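You operate a simulated robot arm through the tools that you are given. There is no shell and no other tool. Be economical: measure what you need, move in short steps, check, and stop when the job is done.

Carry out the task below with a simulated robot arm. There is one attempt and no reset: what you move stays moved.

## Task
Take the small carton with the smallest size on its label from the top of the low bench and put it on top of the gauge mount.
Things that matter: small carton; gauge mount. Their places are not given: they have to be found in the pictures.

It is judged by the outcome, as a careful person would: the job done as asked, and still so three seconds after it is handed in. It fails if anything else is knocked over, pushed out of place, dropped, spilled or broken.

## Robot
A 7-joint arm with a two-finger parallel gripper, fixed in place. Base frame: the origin is at the foot of the arm, x ahead of it, y to its left, z up; the work surface is at about z = 0. Readings come in mm, rad, newtons and seconds.
With the tool pointing down near the work surface it reaches from about 220 to 580 mm from the base axis. Its first joint turns from -1.152 to 1.152 rad. Payload 2.5 kg.
The TCP is the grasp point between the finger pads, 23 mm short of the fingertips. In the tool frame z runs along the fingers and y along their closing line. Largest opening 94 mm; finger width 38, thickness 10; the body of the gripper, 54 by 96 mm, starts 39 mm behind the TCP.
Orientation is that of the tool frame in the base frame, as [roll, pitch, yaw] about the fixed x, y, z axes, in that order (R = Rz(yaw) Ry(pitch) Rx(roll)). With the fingers straight down and closing along the base's y, the tool's x points along the base's -x, its y along +y and its z along -z.

## Interface
- The arm moves only by the tool step_arm. Its arguments are lists of equal length, an entry for each row: "turn": the turn, a rotation vector about the tool's x, y, z in rad, a list of three; "translation": the shift along the tool's x, y, z in mm, a list of three; "fingers": the gripper command, from -1 (shut) to 1 (fully open), values between in proportion. In form: {"turn": [[wx, wy, wz], ...], "translation": [[dx, dy, dz], ...], "fingers": [fingers, ...]}. A call has 1 to 10 rows; each row is the pose to reach, as a shift and turn from the pose commanded when the call began, along the tool's axes at that moment. Rows are played at 5 a second. More than 50 mm and 0.15 rad between two rows, or a gripper value outside its range, and nothing of the call is played. A pose out of reach is approached as far as the arm can. The call stops where the force on the tool passes 40 N (or 10 N more than at its start, if that is more) or the arm is blocked; 0.2 s more then pass. The fingers move at their own pace (about 108 mm/s each) and stop on an object; they squeeze with about 38 N. The grip force told is the motor's: it shows also when the fingers shut on nothing. Time passes only in rows, and 0.2 s behind the last, so rows that repeat a pose let the fingers close. The reply holds the time, the measured pose of the TCP, the force on the tool along the base axes, the opening and the grip force, in the units named above and with some noise, and new pictures: "show" is both (left out), scene, wrist or none.
- Cameras (640 x 400 px; columns grow to the right, rows downward): "scene" is fixed at [99.5, -405.8, 541.4]; the picture's right is [0.93, -0.37, 0.00], its down [-0.22, -0.55, -0.81] and it looks along [0.30, 0.75, -0.59] (base axes); focal length 241 px, centre (320, 200). "wrist" rides on the gripper at [86, 16, -75] in the tool frame; the picture's right is [-0.18, 0.98, 0.00], its down [-0.58, -0.11, -0.81] and it looks along [-0.79, -0.15, 0.59] (tool axes); focal length 243 px, centre (320, 200).
- probe_pixels(camera, pixels): for up to 12 pixels [column, row] of the newest picture of that camera ("zoom" is the newest enlarged one), the place [x, y, z] in the base frame of the surface seen there, good to about 2 mm, but the place of the scene camera against the robot may be out by one fixed shift of up to 12 mm in any direction. It takes no simulated time.
- enlarge(camera, box): a new picture of the part [left, top, right, bottom] of that camera's present view, enlarged. It takes no simulated time.
- close_job(): hands the job in; it is judged then, once.

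Work in short steps. Measure before you move; look again where a grasp or a placing could have gone wrong, and mend it. You have 60 turns and 170 pictures in all, those below and enlarged ones among them. Open the gripper and draw the arm clear of the work before you hand the job in, unless the task says otherwise; then end with one line.

The tools are called after ">>>" as name(argument=value, ...) on one line, values as JSON. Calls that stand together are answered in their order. step_arm: Moves the arm, as the interface text tells. Its arguments: {"type":"object","properties":{"turn":{"type":"array","items":{"type":"array","items":{"type":"number"}}},"translation":{"type":"array","items":{"type":"array","items":{"type":"number"}}},"fingers":{"type":"array","items":{"type":"number"}},"show":{"type":"string","enum":["both","scene","wrist","none"]}},"required":["turn","translation","fingers"]} The other tools are called the same way: probe_pixels (camera, pixels) gives the place of the surface under pixels of a picture; enlarge (camera, box) takes an enlarged picture of a part of a camera's view; close_job () hands the job in.

At the start:

```text
t: 0.0
ee_pos: [306.8, 44.7, 387.5]
tool_rot: [3.141, 0.0, 3.141]
force: [-0.7, -0.9, 0.2]
opening: 94.1
finger_force: 0.1
```

scene: 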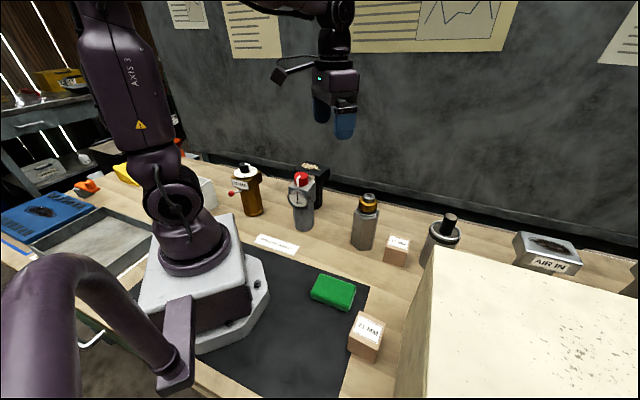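
wrist: 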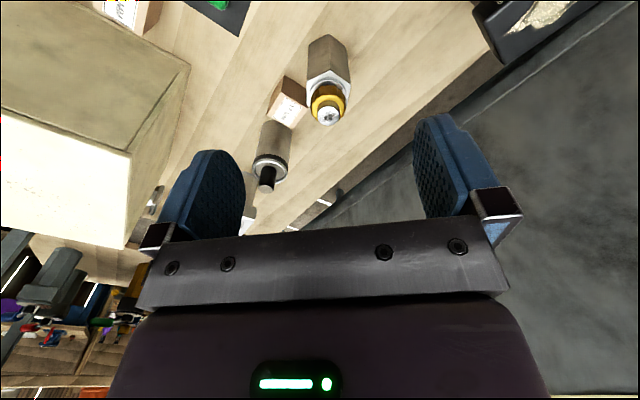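

The scene shows cartons near (365,335) and (397,250) with labels; I enlarge the scene to read the labels and find the gauge mount.

>>> enlarge(camera="scene", box=[300, 180, 460, 280])

>>> enlarge(camera="scene", box=[300, 280, 460, 380])

>>> enlarge(camera="scene", box=[180, 140, 340, 240])

>>> enlarge(camera="scene", box=[480, 200, 640, 300])

>>> enlarge(camera="wrist", box=[80, 0, 400, 200])

```text
4.00 times, centred on (380, 230) of scene
```

zoom: 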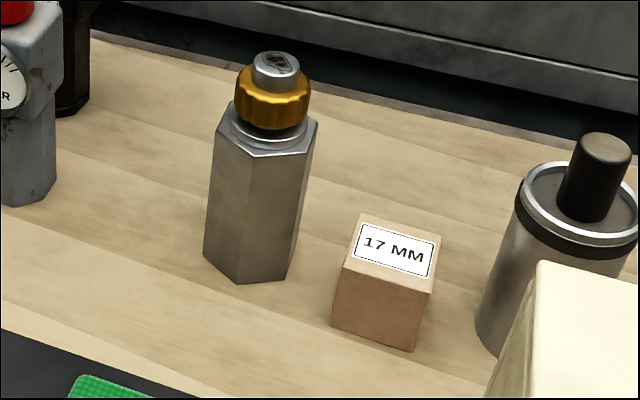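

```text
4.00 times, centred on (380, 330) of scene
```

zoom: 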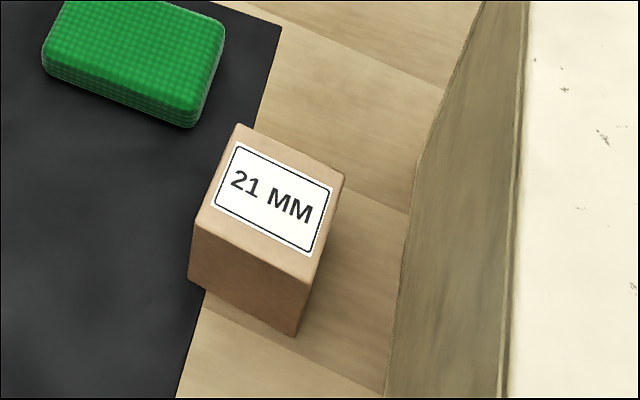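

```text
4.00 times, centred on (260, 190) of scene
```

zoom: 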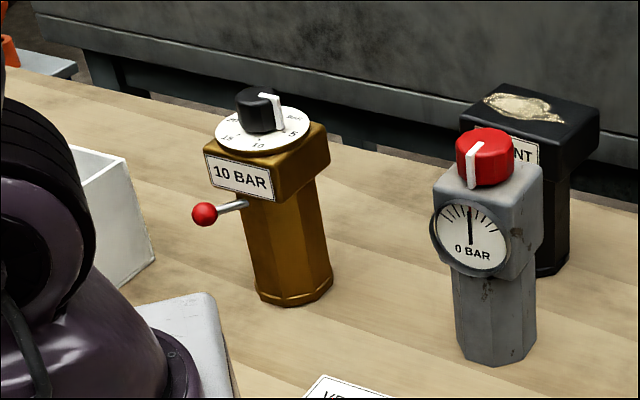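

```text
4.00 times, centred on (560, 250) of scene
```

zoom: 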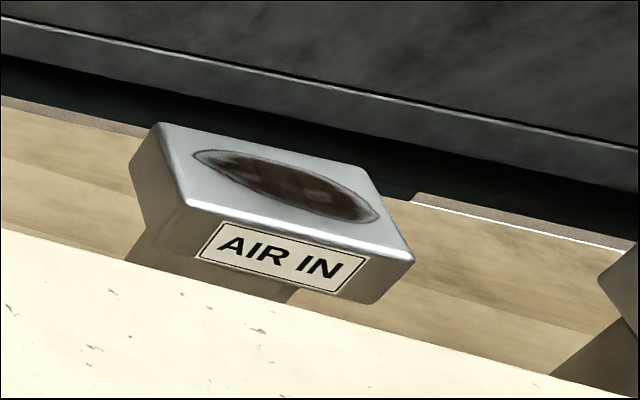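

```text
2.00 times, centred on (240, 100) of wrist
```

zoom: 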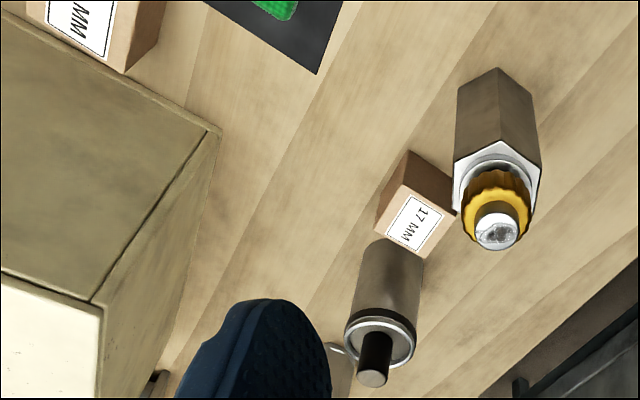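

Candidates so far are 17 MM and 21 MM; there may be more hidden by the cream box. I look at the remaining parts and probe positions.

>>> enlarge(camera="wrist", box=[0, 180, 240, 400])

>>> enlarge(camera="scene", box=[240, 220, 320, 270])

>>> probe_pixels(camera="scene", pixels=[[397, 243], [367, 328], [545, 245], [440, 260], [430, 380], [620, 300], [312, 168], [278, 244], [334, 288], [390, 275], [302, 178], [633, 278]])

```text
1.82 times, centred on (120, 290) of wrist
```

zoom: 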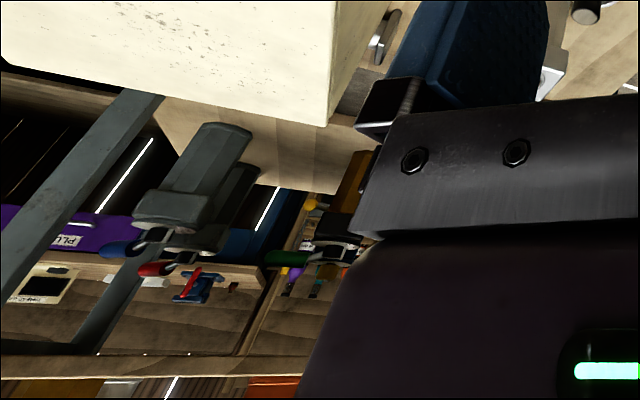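

```text
8.00 times, centred on (280, 245) of scene
```

zoom: 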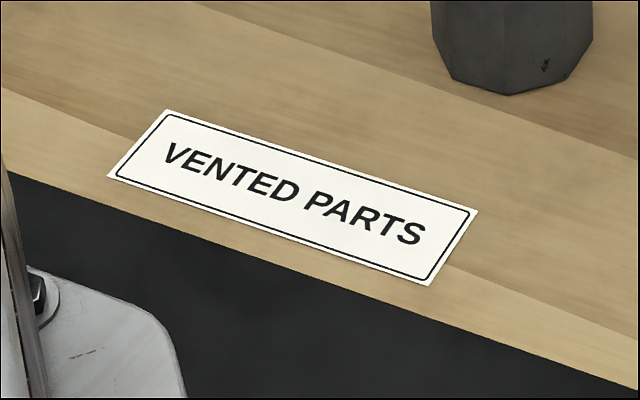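

```text
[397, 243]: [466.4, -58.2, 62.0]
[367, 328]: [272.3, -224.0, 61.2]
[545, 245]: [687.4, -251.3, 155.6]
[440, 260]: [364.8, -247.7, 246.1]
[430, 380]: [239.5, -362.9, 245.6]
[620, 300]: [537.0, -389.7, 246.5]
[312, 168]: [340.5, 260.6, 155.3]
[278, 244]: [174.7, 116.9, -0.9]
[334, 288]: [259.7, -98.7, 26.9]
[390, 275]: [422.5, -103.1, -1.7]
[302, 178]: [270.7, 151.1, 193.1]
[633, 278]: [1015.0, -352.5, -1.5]
```

The work surface holds 17 MM and 21 MM cartons; the region behind the cream box is hidden. I turn the wrist camera towards -y and rise a bit to look behind the box.

>>> step_arm(turn=[[0, 0, 0.12], [0, 0, 0.24], [0, 0, 0.36], [0, 0, 0.48], [0, 0, 0.6]], translation=[[-10, -20, -15], [-20, -40, -30], [-30, -60, -45], [-40, -80, -60], [-50, -100, -70]], fingers=[1, 1, 1, 1, 1])

```text
t: 1.2
ee_pos: [356.5, -58.5, 458.2]
tool_rot: [3.141, 0.0, 2.54]
force: [0.1, -0.2, 0.4]
opening: 93.9
finger_force: 0.1
```

scene: 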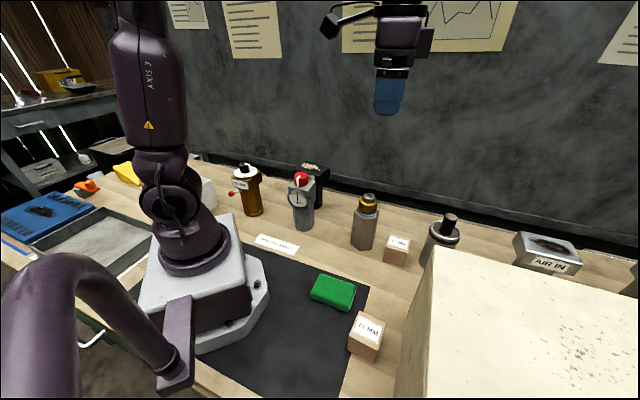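
wrist: 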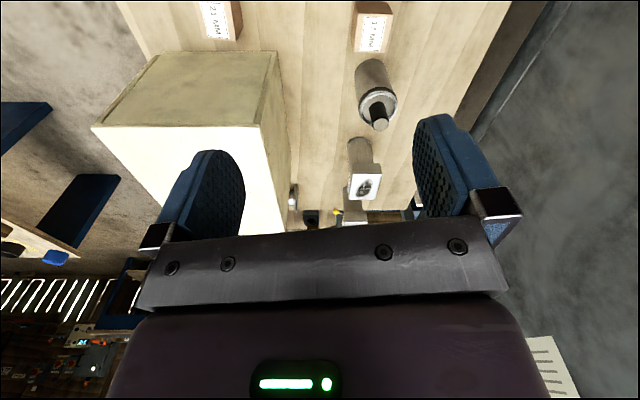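

Objects appear around (290-370,140-220) behind the cream box; I enlarge there.

>>> enlarge(camera="wrist", box=[240, 130, 440, 255])

>>> enlarge(camera="wrist", box=[180, 0, 420, 150])

>>> probe_pixels(camera="wrist", pixels=[[255, 124], [277, 53], [365, 186], [292, 195], [373, 36], [219, 16], [294, 205], [311, 215], [340, 214]])

```text
3.20 times, centred on (340, 192) of wrist
```

zoom: 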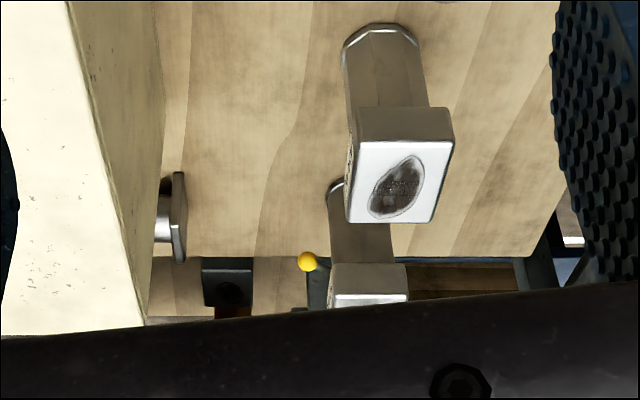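

```text
2.67 times, centred on (300, 75) of wrist
```

zoom: 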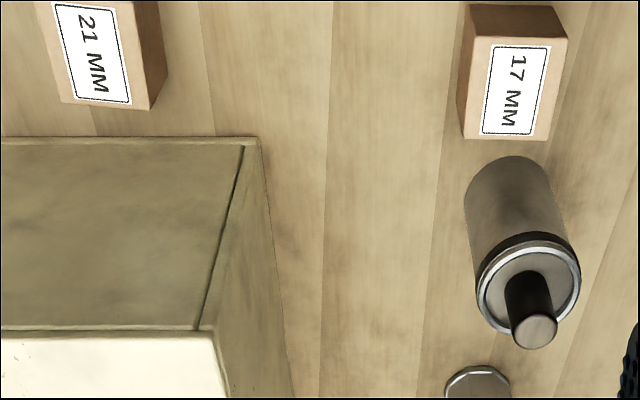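

```text
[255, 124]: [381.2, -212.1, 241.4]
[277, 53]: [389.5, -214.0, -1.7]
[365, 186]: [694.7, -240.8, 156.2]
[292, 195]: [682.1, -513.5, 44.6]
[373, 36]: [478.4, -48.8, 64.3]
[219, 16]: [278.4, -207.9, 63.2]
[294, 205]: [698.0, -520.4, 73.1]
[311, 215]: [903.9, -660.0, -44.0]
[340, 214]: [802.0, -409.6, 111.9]
```

No third carton on this side yet. I swing the camera towards +y to read the black mount's label and check for other cartons on the left.

>>> step_arm(turn=[[0, 0, -0.14], [0, 0, -0.28], [0, 0, -0.42], [0, 0, -0.56], [0, 0, -0.7], [0, 0, -0.84], [0, 0, -0.98], [0, 0, -1.12], [0, 0, -1.26], [0, 0, -1.4]], translation=[[8, 2, 0], [16, 3, 0], [24, 5, 0], [32, 6, 0], [40, 8, 0], [48, 9, 0], [56, 11, 0], [64, 12, 0], [72, 14, 0], [83, 15, 0]], fingers=[1, 1, 1, 1, 1, 1, 1, 1, 1, 1])

```text
t: 3.4
ee_pos: [298.8, 3.5, 457.9]
tool_rot: [-3.14, 0.0, -2.338]
force: [-0.5, -0.8, 0.8]
opening: 94.0
finger_force: 0.0
```

scene: 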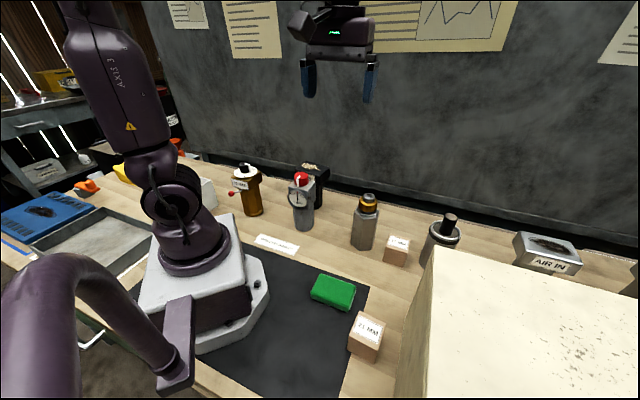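
wrist: 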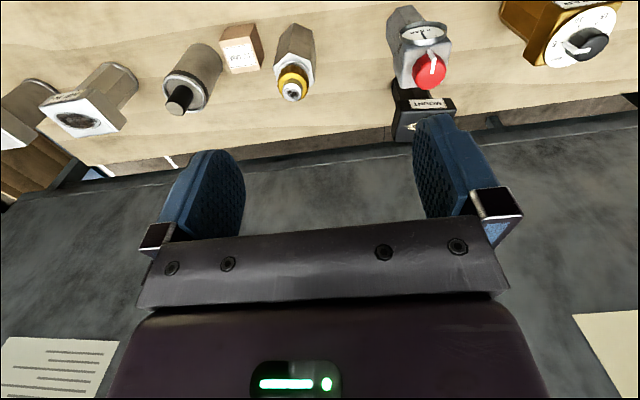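

The black block's label reads "MOUNT" near (430,103); I enlarge it to verify.

>>> enlarge(camera="wrist", box=[370, 60, 498, 140])

>>> enlarge(camera="wrist", box=[0, 60, 160, 160])

>>> enlarge(camera="scene", box=[280, 150, 344, 190])

>>> enlarge(camera="scene", box=[0, 140, 240, 290])

```text
5.00 times, centred on (434, 100) of wrist
```

zoom: 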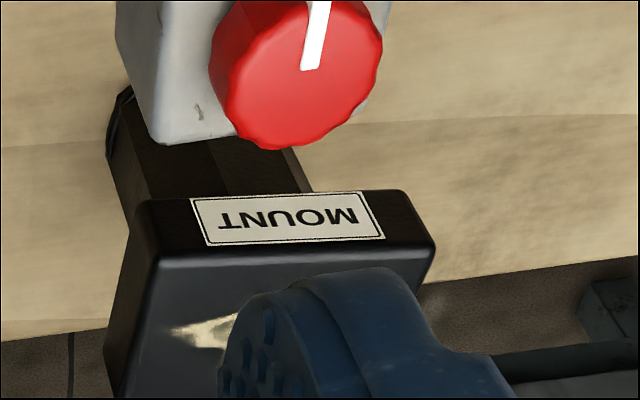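

```text
4.00 times, centred on (80, 110) of wrist
```

zoom: 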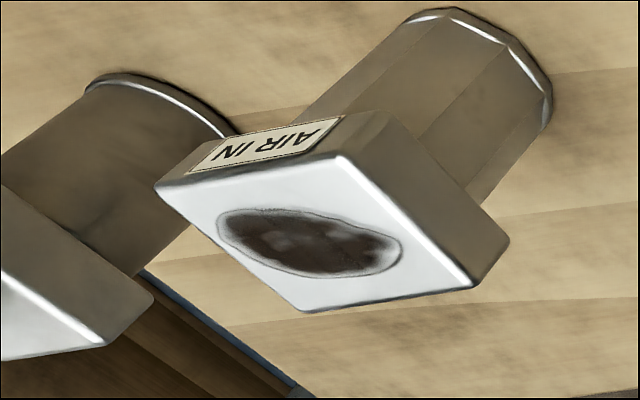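

```text
10.00 times, centred on (312, 170) of scene
```

zoom: 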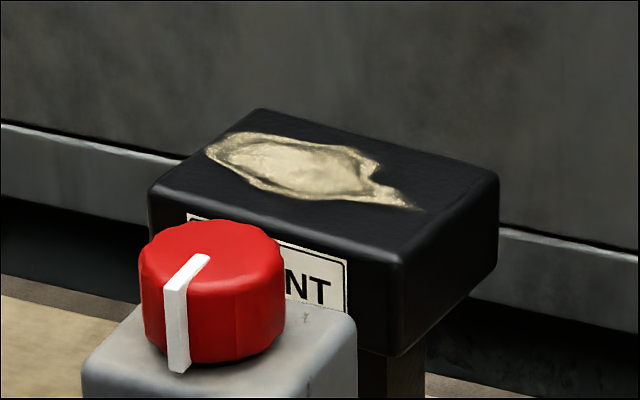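

```text
2.67 times, centred on (120, 215) of scene
```

zoom: 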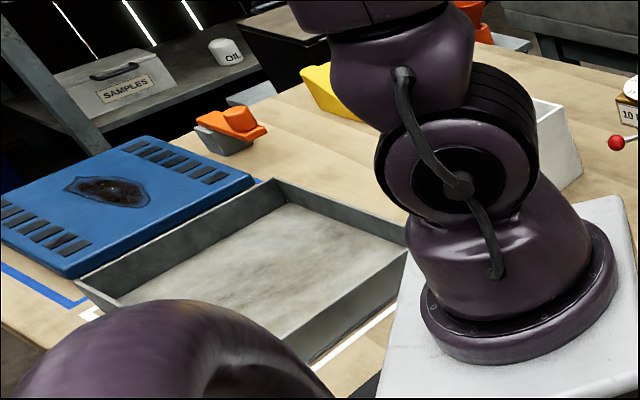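

The label reads "MOUNT" (gauge mount candidate). I probe its top and the nearby regulator knob now, then check the hidden region behind the cream box for a third carton.

>>> probe_pixels(camera="wrist", pixels=[[400, 140], [401, 112], [450, 112], [456, 107], [414, 103], [408, 125], [432, 70], [440, 45], [240, 57], [293, 90]])

>>> step_arm(turn=[[0, 0, 0.145], [0, 0, 0.29], [0, 0, 0.435], [0, 0, 0.58], [0, 0, 0.725], [0, 0, 0.87], [0, 0, 1.015], [0, 0, 1.16], [0, 0, 1.305], [0, 0, 1.445]], translation=[[5, -18, -2], [9, -37, -4], [14, -55, -6], [18, -73, -8], [23, -92, -10], [28, -110, -12], [32, -128, -14], [37, -146, -16], [41, -165, -18], [46, -183, -20]], fingers=[1, 1, 1, 1, 1, 1, 1, 1, 1, 1])

```text
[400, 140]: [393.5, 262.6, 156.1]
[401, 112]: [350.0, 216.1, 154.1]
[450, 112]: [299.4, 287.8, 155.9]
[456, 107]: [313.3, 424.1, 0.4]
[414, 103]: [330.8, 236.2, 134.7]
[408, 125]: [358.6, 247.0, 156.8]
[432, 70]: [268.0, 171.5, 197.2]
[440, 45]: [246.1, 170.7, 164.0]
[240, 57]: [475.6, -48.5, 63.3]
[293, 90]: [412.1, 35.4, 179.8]
```

```text
t: 5.6
ee_pos: [394.9, -156.9, 477.2]
tool_rot: [-3.141, -0.001, 2.495]
force: [0.2, 0.6, -0.2]
opening: 93.9
finger_force: 0.1
```

scene: 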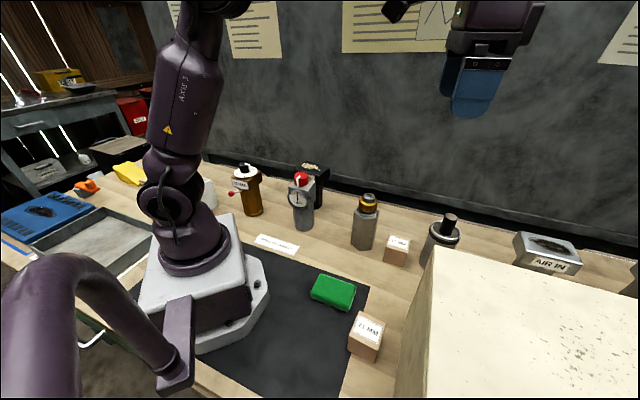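
wrist: 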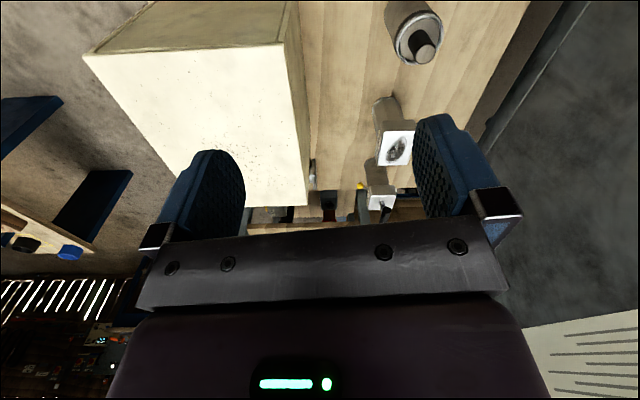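

The far end of the cream box is near (305,205); I enlarge what lies just behind it.

>>> enlarge(camera="wrist", box=[236, 140, 428, 260])

>>> probe_pixels(camera="wrist", pixels=[[285, 50], [304, 200], [85, 56], [314, 180], [330, 205], [300, 215], [285, 215]])

```text
3.33 times, centred on (332, 200) of wrist
```

zoom: 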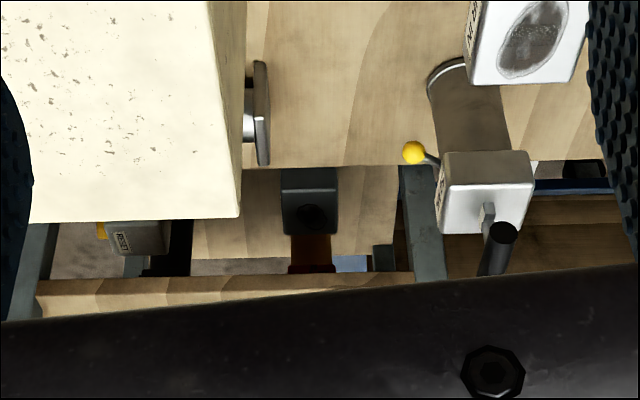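

```text
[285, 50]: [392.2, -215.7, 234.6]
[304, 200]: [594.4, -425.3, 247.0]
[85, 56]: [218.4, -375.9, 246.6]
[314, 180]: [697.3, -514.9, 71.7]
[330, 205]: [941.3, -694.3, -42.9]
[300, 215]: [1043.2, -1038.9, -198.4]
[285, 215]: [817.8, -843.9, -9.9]
```

No carton behind the box. I check the remaining unseen nook to the right-near side of the box (x 100–250, y −300..−400) with a heading of −y.

>>> step_arm(turn=[[0, 0, 0.13], [0, 0, 0.26], [0, 0, 0.39], [0, 0, 0.52], [0, 0, 0.65], [0, 0, 0.78], [0, 0, 0.91]], translation=[[20, -14, 0], [41, -27, 0], [61, -41, 0], [81, -54, 0], [101, -68, 0], [122, -81, 0], [142, -95, 0]], fingers=[1, 1, 1, 1, 1, 1, 1], show="wrist")

```text
t: 7.2
ee_pos: [221.4, -146.9, 477.6]
tool_rot: [-3.142, -0.001, 1.583]
force: [0.0, -0.1, 0.4]
opening: 94.2
finger_force: 0.0
```

wrist: 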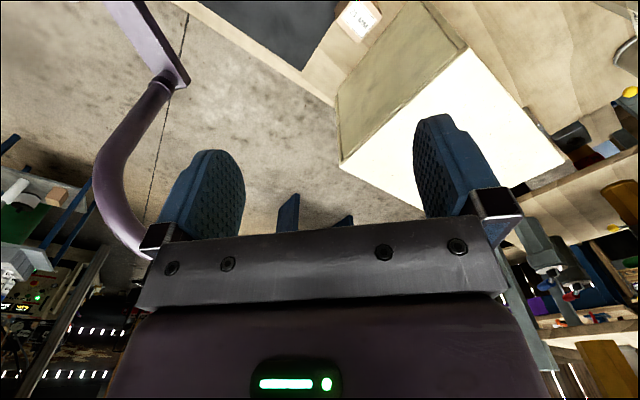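

Nothing there. Now I check the white box left of the arm in the scene view, near (208,190).

>>> enlarge(camera="scene", box=[100, 140, 260, 240])

>>> probe_pixels(camera="scene", pixels=[[208, 192], [208, 182], [245, 178], [397, 243], [367, 328]])

```text
4.00 times, centred on (180, 190) of scene
```

zoom: 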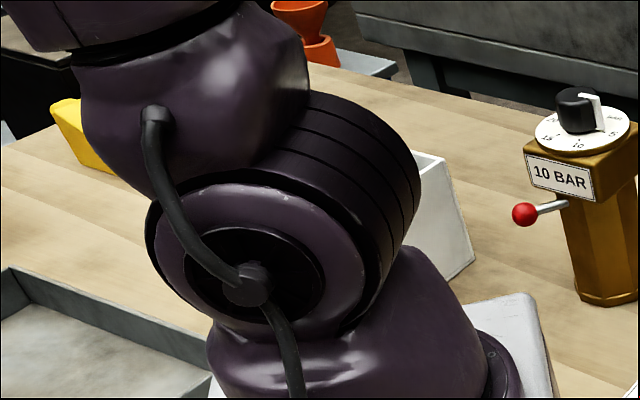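

```text
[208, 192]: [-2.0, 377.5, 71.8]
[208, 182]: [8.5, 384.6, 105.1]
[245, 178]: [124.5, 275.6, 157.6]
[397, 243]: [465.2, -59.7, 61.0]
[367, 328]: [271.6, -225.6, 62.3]
```

No other carton is within reach, so the target is the 17 MM one at about (475,-48). I move in front of it to measure its edges and its neighbours.

>>> step_arm(turn=[[0, 0, -0.145], [0, 0, -0.29], [0, 0, -0.435], [0, 0, -0.58], [0, 0, -0.725], [0, 0, -0.87], [0, 0, -1.015], [0, 0, -1.16], [0, 0, -1.305], [0, 0, -1.45]], translation=[[9, 15, 8], [19, 30, 16], [28, 45, 24], [38, 60, 32], [47, 75, 40], [57, 90, 48], [66, 105, 56], [76, 120, 64], [85, 135, 72], [95, 150, 80]], fingers=[1, 1, 1, 1, 1, 1, 1, 1, 1, 1])

```text
t: 9.4
ee_pos: [376.1, -51.3, 397.3]
tool_rot: [-3.14, 0.0, 3.038]
force: [0.2, -1.1, -0.1]
opening: 94.2
finger_force: 0.0
```

scene: 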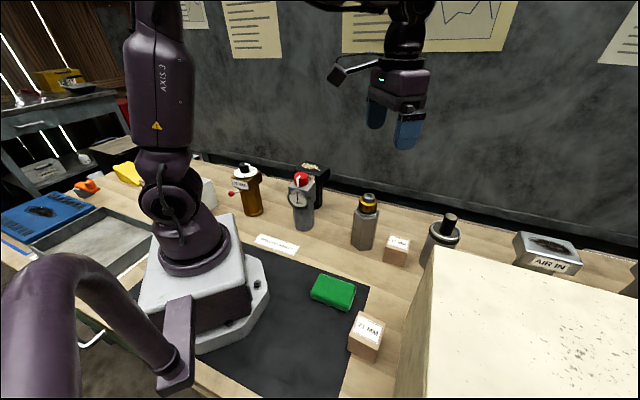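
wrist: 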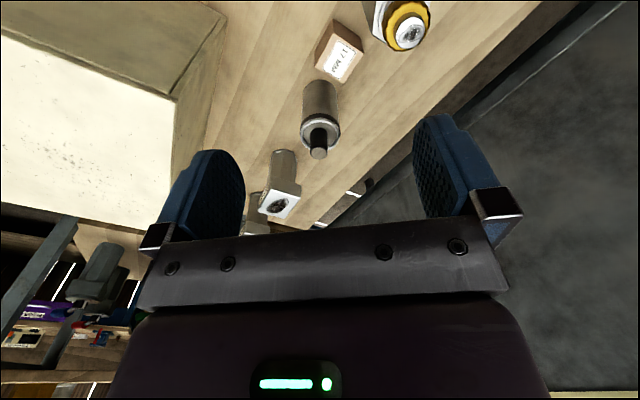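

The carton shows at (340,52); I enlarge it to find its corners.

>>> enlarge(camera="wrist", box=[280, 0, 440, 100])

>>> enlarge(camera="wrist", box=[280, 60, 440, 160])

```text
4.00 times, centred on (360, 50) of wrist
```

zoom: 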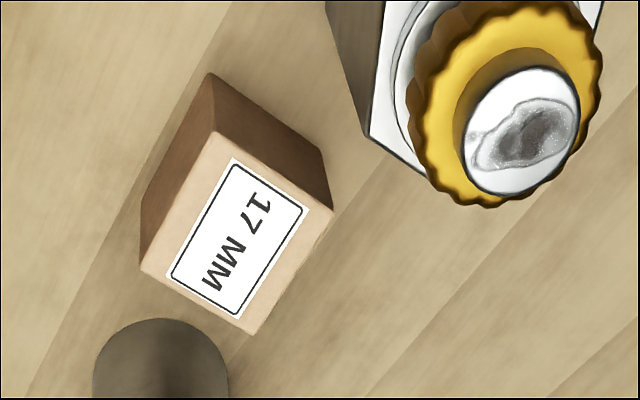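

```text
4.00 times, centred on (360, 110) of wrist
```

zoom: 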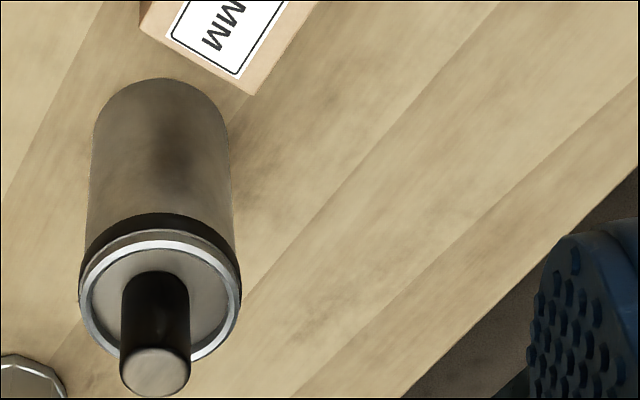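

I probe the top-face corners (slightly inside) and the neighbours.

>>> probe_pixels(camera="wrist", pixels=[[334.2, 35], [361.5, 53.2], [342.8, 81.5], [316.8, 66.8], [339, 55], [332, 19.3], [315.3, 58], [318, 150], [335, 137], [301, 135], [373, 34], [387, 5]])

>>> probe_pixels(camera="wrist", pixels=[[320, 82], [304, 92], [336, 92], [428, 22], [410, 50], [393, 44], [376, 32]])

```text
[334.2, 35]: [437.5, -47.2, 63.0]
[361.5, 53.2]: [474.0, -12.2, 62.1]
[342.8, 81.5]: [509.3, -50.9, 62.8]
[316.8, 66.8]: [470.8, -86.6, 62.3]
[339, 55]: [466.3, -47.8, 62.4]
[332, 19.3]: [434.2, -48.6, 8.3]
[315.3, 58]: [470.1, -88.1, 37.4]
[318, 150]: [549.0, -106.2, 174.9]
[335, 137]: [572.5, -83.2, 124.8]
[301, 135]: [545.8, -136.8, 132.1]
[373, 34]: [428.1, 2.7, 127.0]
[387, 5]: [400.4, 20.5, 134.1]
```

```text
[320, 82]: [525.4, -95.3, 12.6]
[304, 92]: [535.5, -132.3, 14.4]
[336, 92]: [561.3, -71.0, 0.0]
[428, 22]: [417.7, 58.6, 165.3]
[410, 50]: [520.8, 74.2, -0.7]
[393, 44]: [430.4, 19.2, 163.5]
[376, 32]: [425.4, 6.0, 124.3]
```

The carton is a ~52 mm square rotated ~42°, centre (473,-49), top z 63; the hex part and the cylinder lie ~43 mm off the faces AB and CD. I align so the fingers close along the AB/CD normal with the camera toward the robot, opening 74 mm, hovering at z 250.

>>> step_arm(turn=[[0, 0, -0.14], [0, 0, -0.28], [0, 0, -0.42], [0, 0, -0.56], [0, 0, -0.7], [0, 0, -0.842]], translation=[[-16, 2, 24], [-32, 4, 49], [-48, 6, 73], [-64, 8, 98], [-80, 10, 122], [-96.3, 12, 147]], fingers=[0.57, 0.57, 0.57, 0.57, 0.57, 0.57])

```text
t: 10.8
ee_pos: [471.3, -50.6, 251.7]
tool_rot: [3.14, -0.001, -2.4]
force: [-0.3, 1.3, -0.2]
opening: 73.8
finger_force: 0.0
```

scene: 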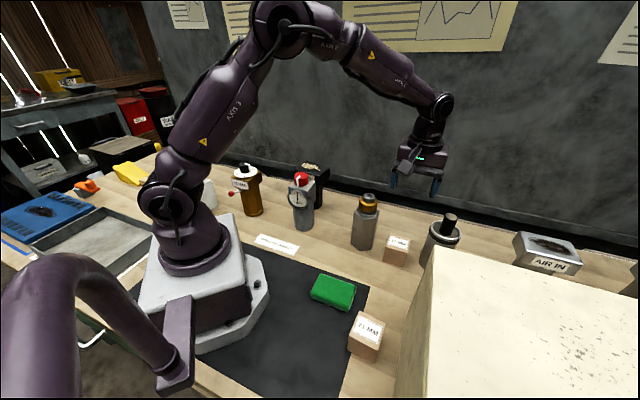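
wrist: 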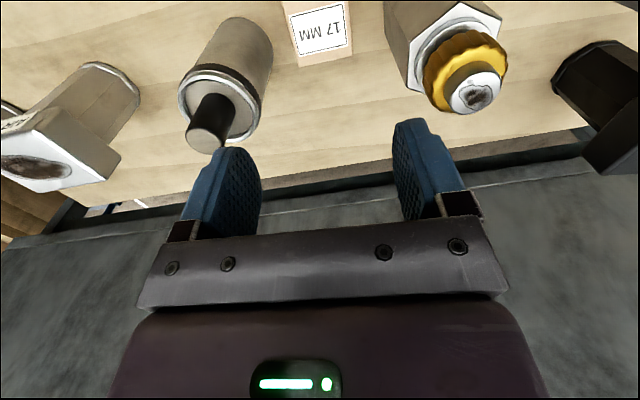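

Aligned above the carton; I verify with probes on the carton's visible edges near (285..352, 0..66).

>>> probe_pixels(camera="wrist", pixels=[[300, 64], [350, 49], [284, 4], [348, 4], [265, 110], [252, 30], [388, 5], [408, 85]])

```text
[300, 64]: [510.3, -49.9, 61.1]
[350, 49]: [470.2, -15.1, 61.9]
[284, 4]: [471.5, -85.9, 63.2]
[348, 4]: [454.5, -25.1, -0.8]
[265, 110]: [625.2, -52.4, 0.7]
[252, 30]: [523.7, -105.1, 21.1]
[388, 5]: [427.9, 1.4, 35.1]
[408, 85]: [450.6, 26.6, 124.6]
```

The probes agree. I descend to z≈38 in steps with the same opening.

>>> step_arm(turn=[[0, 0, 0], [0, 0, 0], [0, 0, 0], [0, 0, 0], [0, 0, 0], [0, 0, 0], [0, 0, 0]], translation=[[-2, 0, 35], [-2, 0, 70], [-2, 0, 105], [-2, 0, 135], [-2, 0, 165], [-2, 0, 190], [-2, 0, 213]], fingers=[0.57, 0.57, 0.57, 0.57, 0.57, 0.57, 0.57])

```text
t: 12.4
ee_pos: [472.9, -46.0, 38.8]
tool_rot: [-3.141, 0.0, -2.406]
force: [0.8, -0.7, 0.8]
opening: 74.1
finger_force: 0.0
```

scene: 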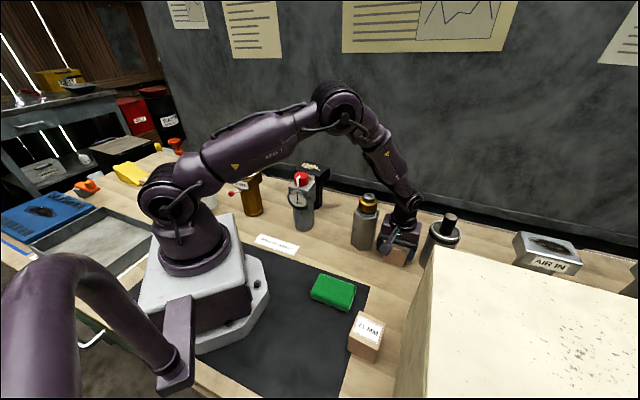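
wrist: 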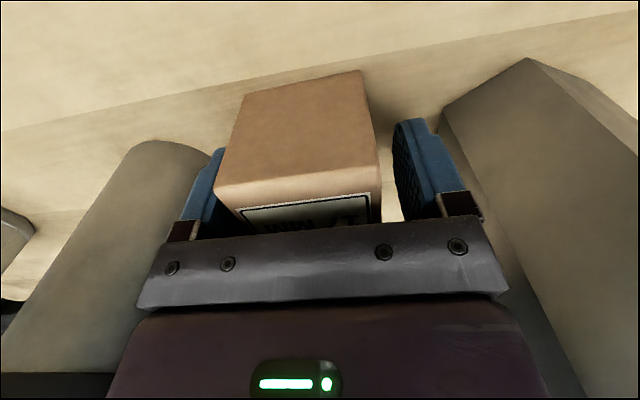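

The carton sits between the fingers; I close with repeated rows.

>>> step_arm(turn=[[0, 0, 0], [0, 0, 0], [0, 0, 0], [0, 0, 0]], translation=[[0, 0, 0], [0, 0, 0], [0, 0, 0], [0, 0, 0]], fingers=[0.2, -1, -1, -1], show="wrist")

```text
t: 13.4
ee_pos: [472.1, -47.1, 38.5]
tool_rot: [3.14, 0.001, -2.405]
force: [0.4, 0.3, 0.5]
opening: 57.7
finger_force: 37.5
```

wrist: 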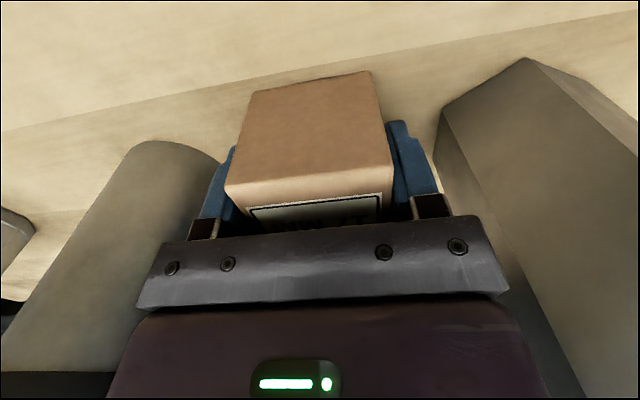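

Held at 57.7 mm with 37 N. I lift straight up to z≈340.

>>> step_arm(turn=[[0, 0, 0], [0, 0, 0], [0, 0, 0], [0, 0, 0], [0, 0, 0], [0, 0, 0], [0, 0, 0], [0, 0, 0]], translation=[[0, 0, -20], [0, 0, -55], [0, 0, -95], [0, 0, -135], [0, 0, -175], [0, 0, -215], [0, 0, -255], [0, 0, -300]], fingers=[-1, -1, -1, -1, -1, -1, -1, -1])

```text
t: 15.2
ee_pos: [473.0, -46.3, 339.0]
tool_rot: [3.14, 0.001, -2.405]
force: [0.7, 0.7, -0.3]
opening: 57.3
finger_force: 37.9
```

scene: 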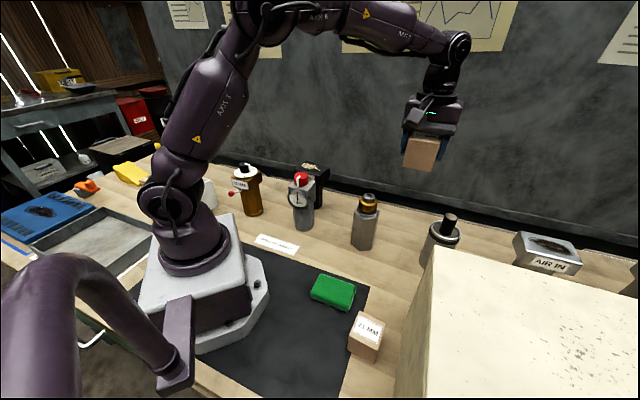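
wrist: 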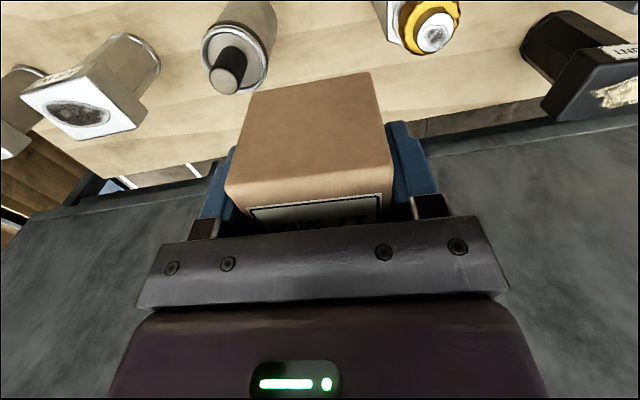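

Lift is good. I shift toward the mount at the same height to a view point at about (390,90) so the mount's top shows beside the carton.

>>> step_arm(turn=[[0, 0, 0], [0, 0, 0], [0, 0, 0], [0, 0, 0], [0, 0, 0]], translation=[[-6, 31, 0], [-12, 63, 0], [-18, 94, 0], [-24, 125, 0], [-30, 156, 0]], fingers=[-1, -1, -1, -1, -1], show="wrist")

```text
t: 16.4
ee_pos: [389.6, 90.5, 338.2]
tool_rot: [-3.141, -0.001, -2.405]
force: [-0.2, 0.2, -1.4]
opening: 57.9
finger_force: 37.9
```

wrist: 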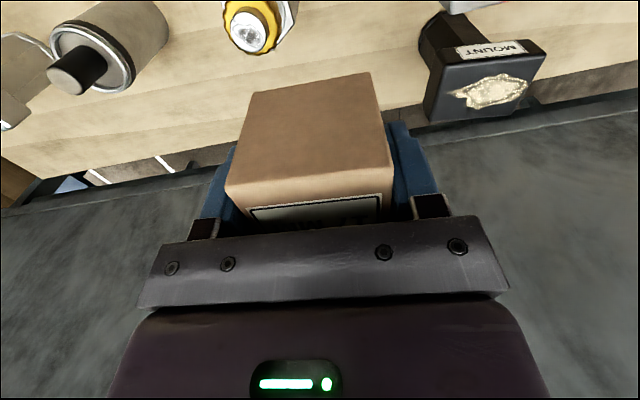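

The mount's top is in view at (485,90); I enlarge it to find its corners.

>>> enlarge(camera="wrist", box=[408, 20, 568, 120])

>>> probe_pixels(camera="wrist", pixels=[[445, 66], [543, 55], [516, 112], [428, 120], [490, 65], [470, 115], [436, 95], [530, 84], [488, 90], [460, 5], [490, 3], [520, 2]])

```text
4.00 times, centred on (488, 70) of wrist
```

zoom: 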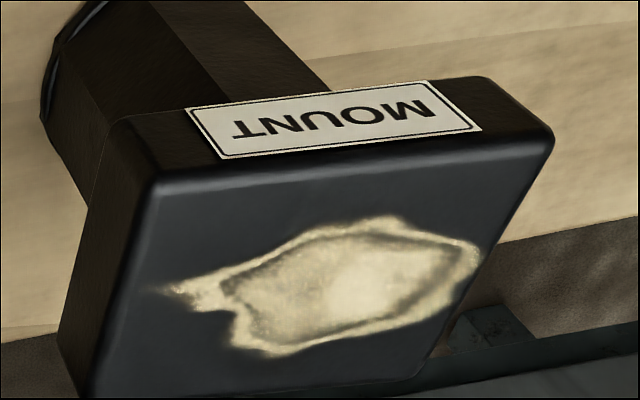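

```text
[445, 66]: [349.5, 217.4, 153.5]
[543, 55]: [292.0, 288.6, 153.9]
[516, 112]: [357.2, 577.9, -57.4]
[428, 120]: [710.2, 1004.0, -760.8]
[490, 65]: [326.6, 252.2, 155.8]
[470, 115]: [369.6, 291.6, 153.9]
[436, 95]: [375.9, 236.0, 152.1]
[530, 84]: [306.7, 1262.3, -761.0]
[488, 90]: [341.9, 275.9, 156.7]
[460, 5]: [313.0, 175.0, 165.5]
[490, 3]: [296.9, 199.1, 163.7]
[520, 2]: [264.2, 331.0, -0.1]
```

I probe just inside the far corners and right edge.

>>> probe_pixels(camera="wrist", pixels=[[448, 67], [542, 58], [512, 111], [508, 113], [433, 117], [432, 118], [438, 92], [525, 87], [475, 64], [510, 61]])

```text
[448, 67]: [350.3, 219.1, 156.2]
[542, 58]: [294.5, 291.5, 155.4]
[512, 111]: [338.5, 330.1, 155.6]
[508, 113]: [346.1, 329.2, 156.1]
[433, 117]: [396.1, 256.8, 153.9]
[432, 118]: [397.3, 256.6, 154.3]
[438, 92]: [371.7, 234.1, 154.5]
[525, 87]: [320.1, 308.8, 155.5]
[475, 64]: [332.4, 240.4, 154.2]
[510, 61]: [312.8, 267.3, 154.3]
```

Mount top corners are about (349,217),(293,291),(341,332),(398,257): centre (345,274), z 155.5, axes ~3.7° off the carton. I move above it at the same height, turning to align.

>>> step_arm(turn=[[0, 0, 0.01], [0, 0, 0.025], [0, 0, 0.04], [0, 0, 0.055], [0, 0, 0.065], [0, 0, 0.065]], translation=[[-18, 33, 0], [-36, 66, 0], [-54, 99, 0], [-72, 132, 0], [-90, 166, 0], [-90, 166, 40]], fingers=[-1, -1, -1, -1, -1, -1])

```text
t: 17.8
ee_pos: [346.6, 271.0, 297.3]
tool_rot: [-3.141, 0.0, -2.47]
force: [-0.1, 0.3, -1.3]
opening: 57.7
finger_force: 37.3
```

scene: 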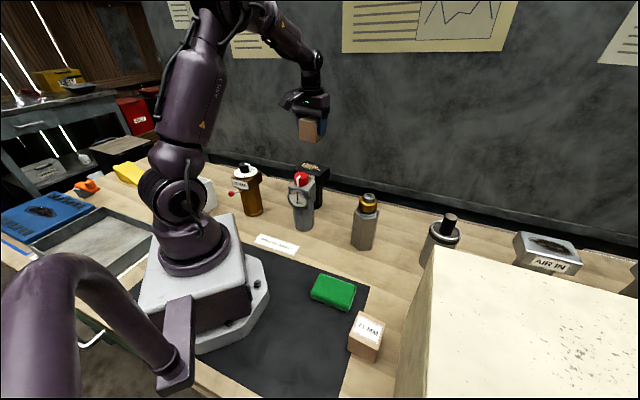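
wrist: 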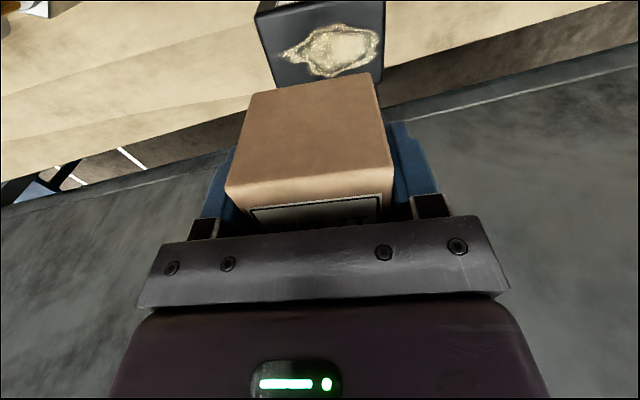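

Above the mount's centre within ~3 mm. I descend to z≈212 (carton bottom ≈ 18 mm above the top) and look.

>>> step_arm(turn=[[0, 0, 0], [0, 0, 0], [0, 0, 0], [0, 0, 0]], translation=[[0, 1, 25], [0, 1, 50], [0, 1, 70], [0, 1, 85]], fingers=[-1, -1, -1, -1])

```text
t: 18.8
ee_pos: [343.9, 273.1, 213.2]
tool_rot: [3.139, -0.001, -2.469]
force: [0.2, -0.2, -1.3]
opening: 57.9
finger_force: 38.0
```

scene: 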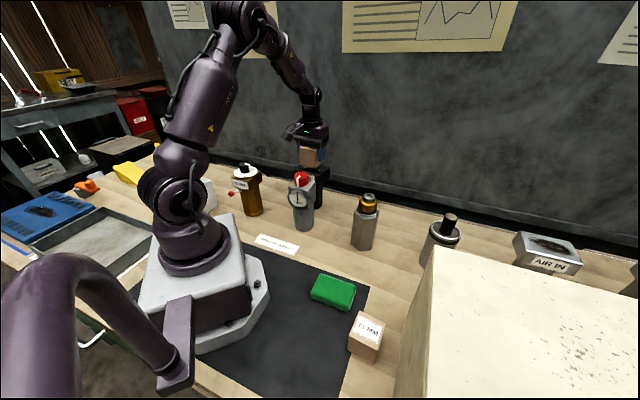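
wrist: 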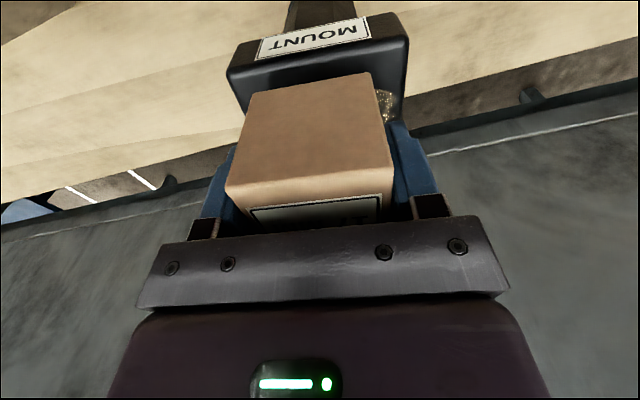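

The carton is centred over the mount. I lower in small steps until contact (expected z ≈ 194).

>>> step_arm(turn=[[0, 0, 0], [0, 0, 0], [0, 0, 0], [0, 0, 0], [0, 0, 0]], translation=[[0, 0, 6], [0, 0, 11], [0, 0, 15], [0, 0, 17.5], [0, 0, 19]], fingers=[-1, -1, -1, -1, -1], show="wrist")

```text
t: 20.0
ee_pos: [344.4, 272.1, 194.0]
tool_rot: [-3.141, 0.001, -2.471]
force: [0.2, -0.5, -0.3]
opening: 57.5
finger_force: 38.0
```

wrist: 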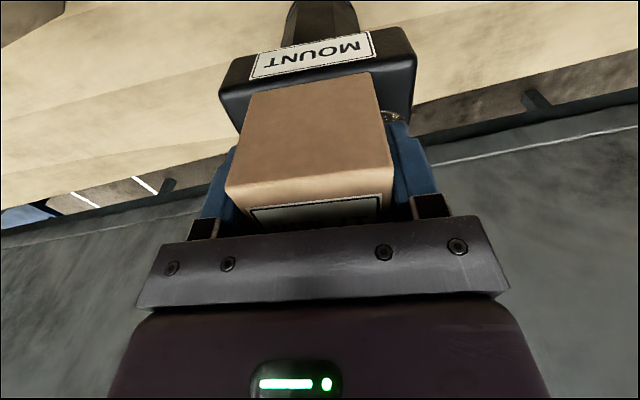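

No contact force clearly yet at z 194; I go down in 1 mm steps.

>>> step_arm(turn=[[0, 0, 0], [0, 0, 0], [0, 0, 0]], translation=[[0, 0, 0.7], [0, 0, 1.4], [0, 0, 1.4]], fingers=[-1, -1, -1], show="none")

```text
t: 20.8
ee_pos: [343.2, 273.1, 193.1]
tool_rot: [-3.14, 0.0, -2.469]
force: [-3.2, -3.0, 13.0]
opening: 57.7
finger_force: 38.2
```

Contact shows (13 N upward at z 193). I release by opening gradually.

>>> step_arm(turn=[[0, 0, 0], [0, 0, 0], [0, 0, 0], [0, 0, 0]], translation=[[0, 0, -0.5], [0, 0, -0.5], [0, 0, -0.5], [0, 0, -0.5]], fingers=[0.3, 0.5, 0.8, 0.8])

```text
t: 21.8
ee_pos: [343.4, 272.6, 193.5]
tool_rot: [3.141, 0.001, -2.469]
force: [-0.5, 0.1, -0.3]
opening: 84.4
finger_force: 0.2
```

scene: 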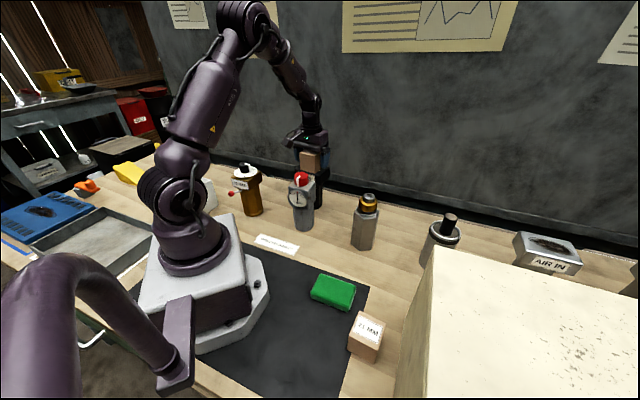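
wrist: 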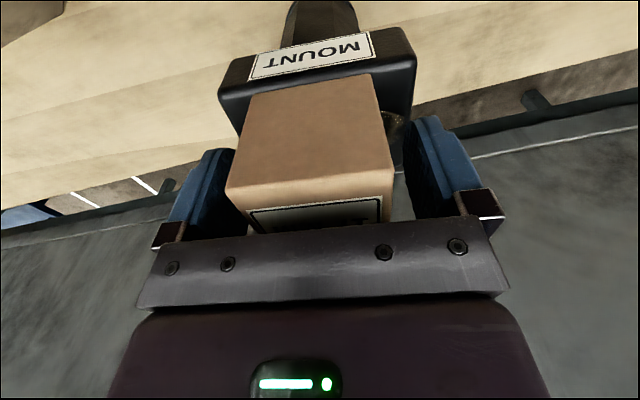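

Released, carton resting. I rise straight up to z≈390, then draw back toward the robot.

>>> step_arm(turn=[[0, 0, 0], [0, 0, 0], [0, 0, 0], [0, 0, 0], [0, 0, 0], [0, 0, 0], [0, 0, 0], [0, 0, 0]], translation=[[0, 0, -20], [0, 0, -50], [0, 0, -85], [0, 0, -120], [0, 0, -160], [0, 0, -190], [10, -40, -195], [20, -80, -195]], fingers=[0.8, 0.8, 0.8, 0.8, 0.8, 0.8, 0.8, 0.8])

```text
t: 23.6
ee_pos: [377.2, 197.3, 387.3]
tool_rot: [3.141, 0.0, -2.468]
force: [0.1, -0.4, -0.4]
opening: 84.6
finger_force: 0.1
```

scene: 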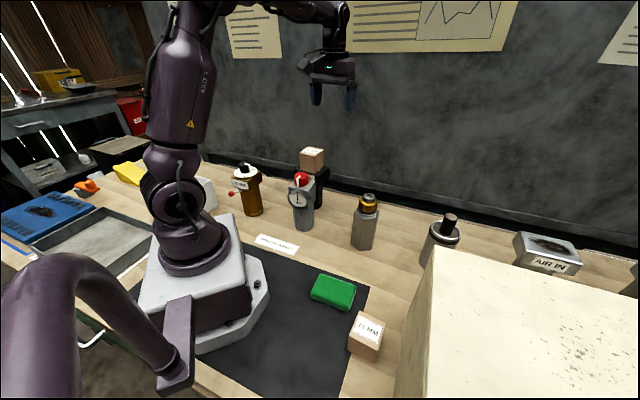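
wrist: 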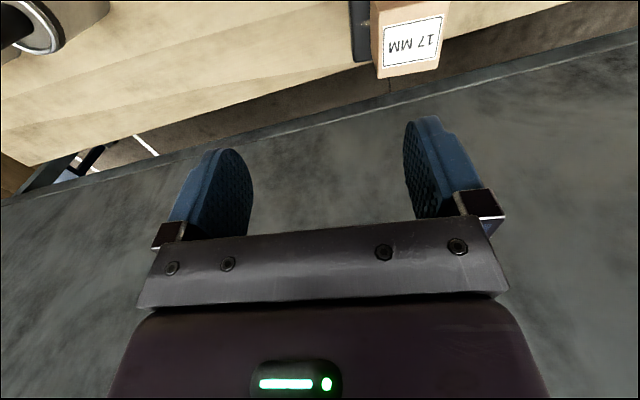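

The 17 MM carton stands level on the mount at (312,158) in the scene, nothing else moved, and the arm is clear. I hand the job in.

>>> close_job()

```text
The job is handed in.
```

I put the 17 MM carton on top of the black block labelled "MOUNT". It was standing level there when I handed the job in, and nothing else appeared to have moved. The only other carton within reach was marked 21 MM. I took the "MOUNT" block as the gauge mount because no label I could see said "gauge mount" in full.
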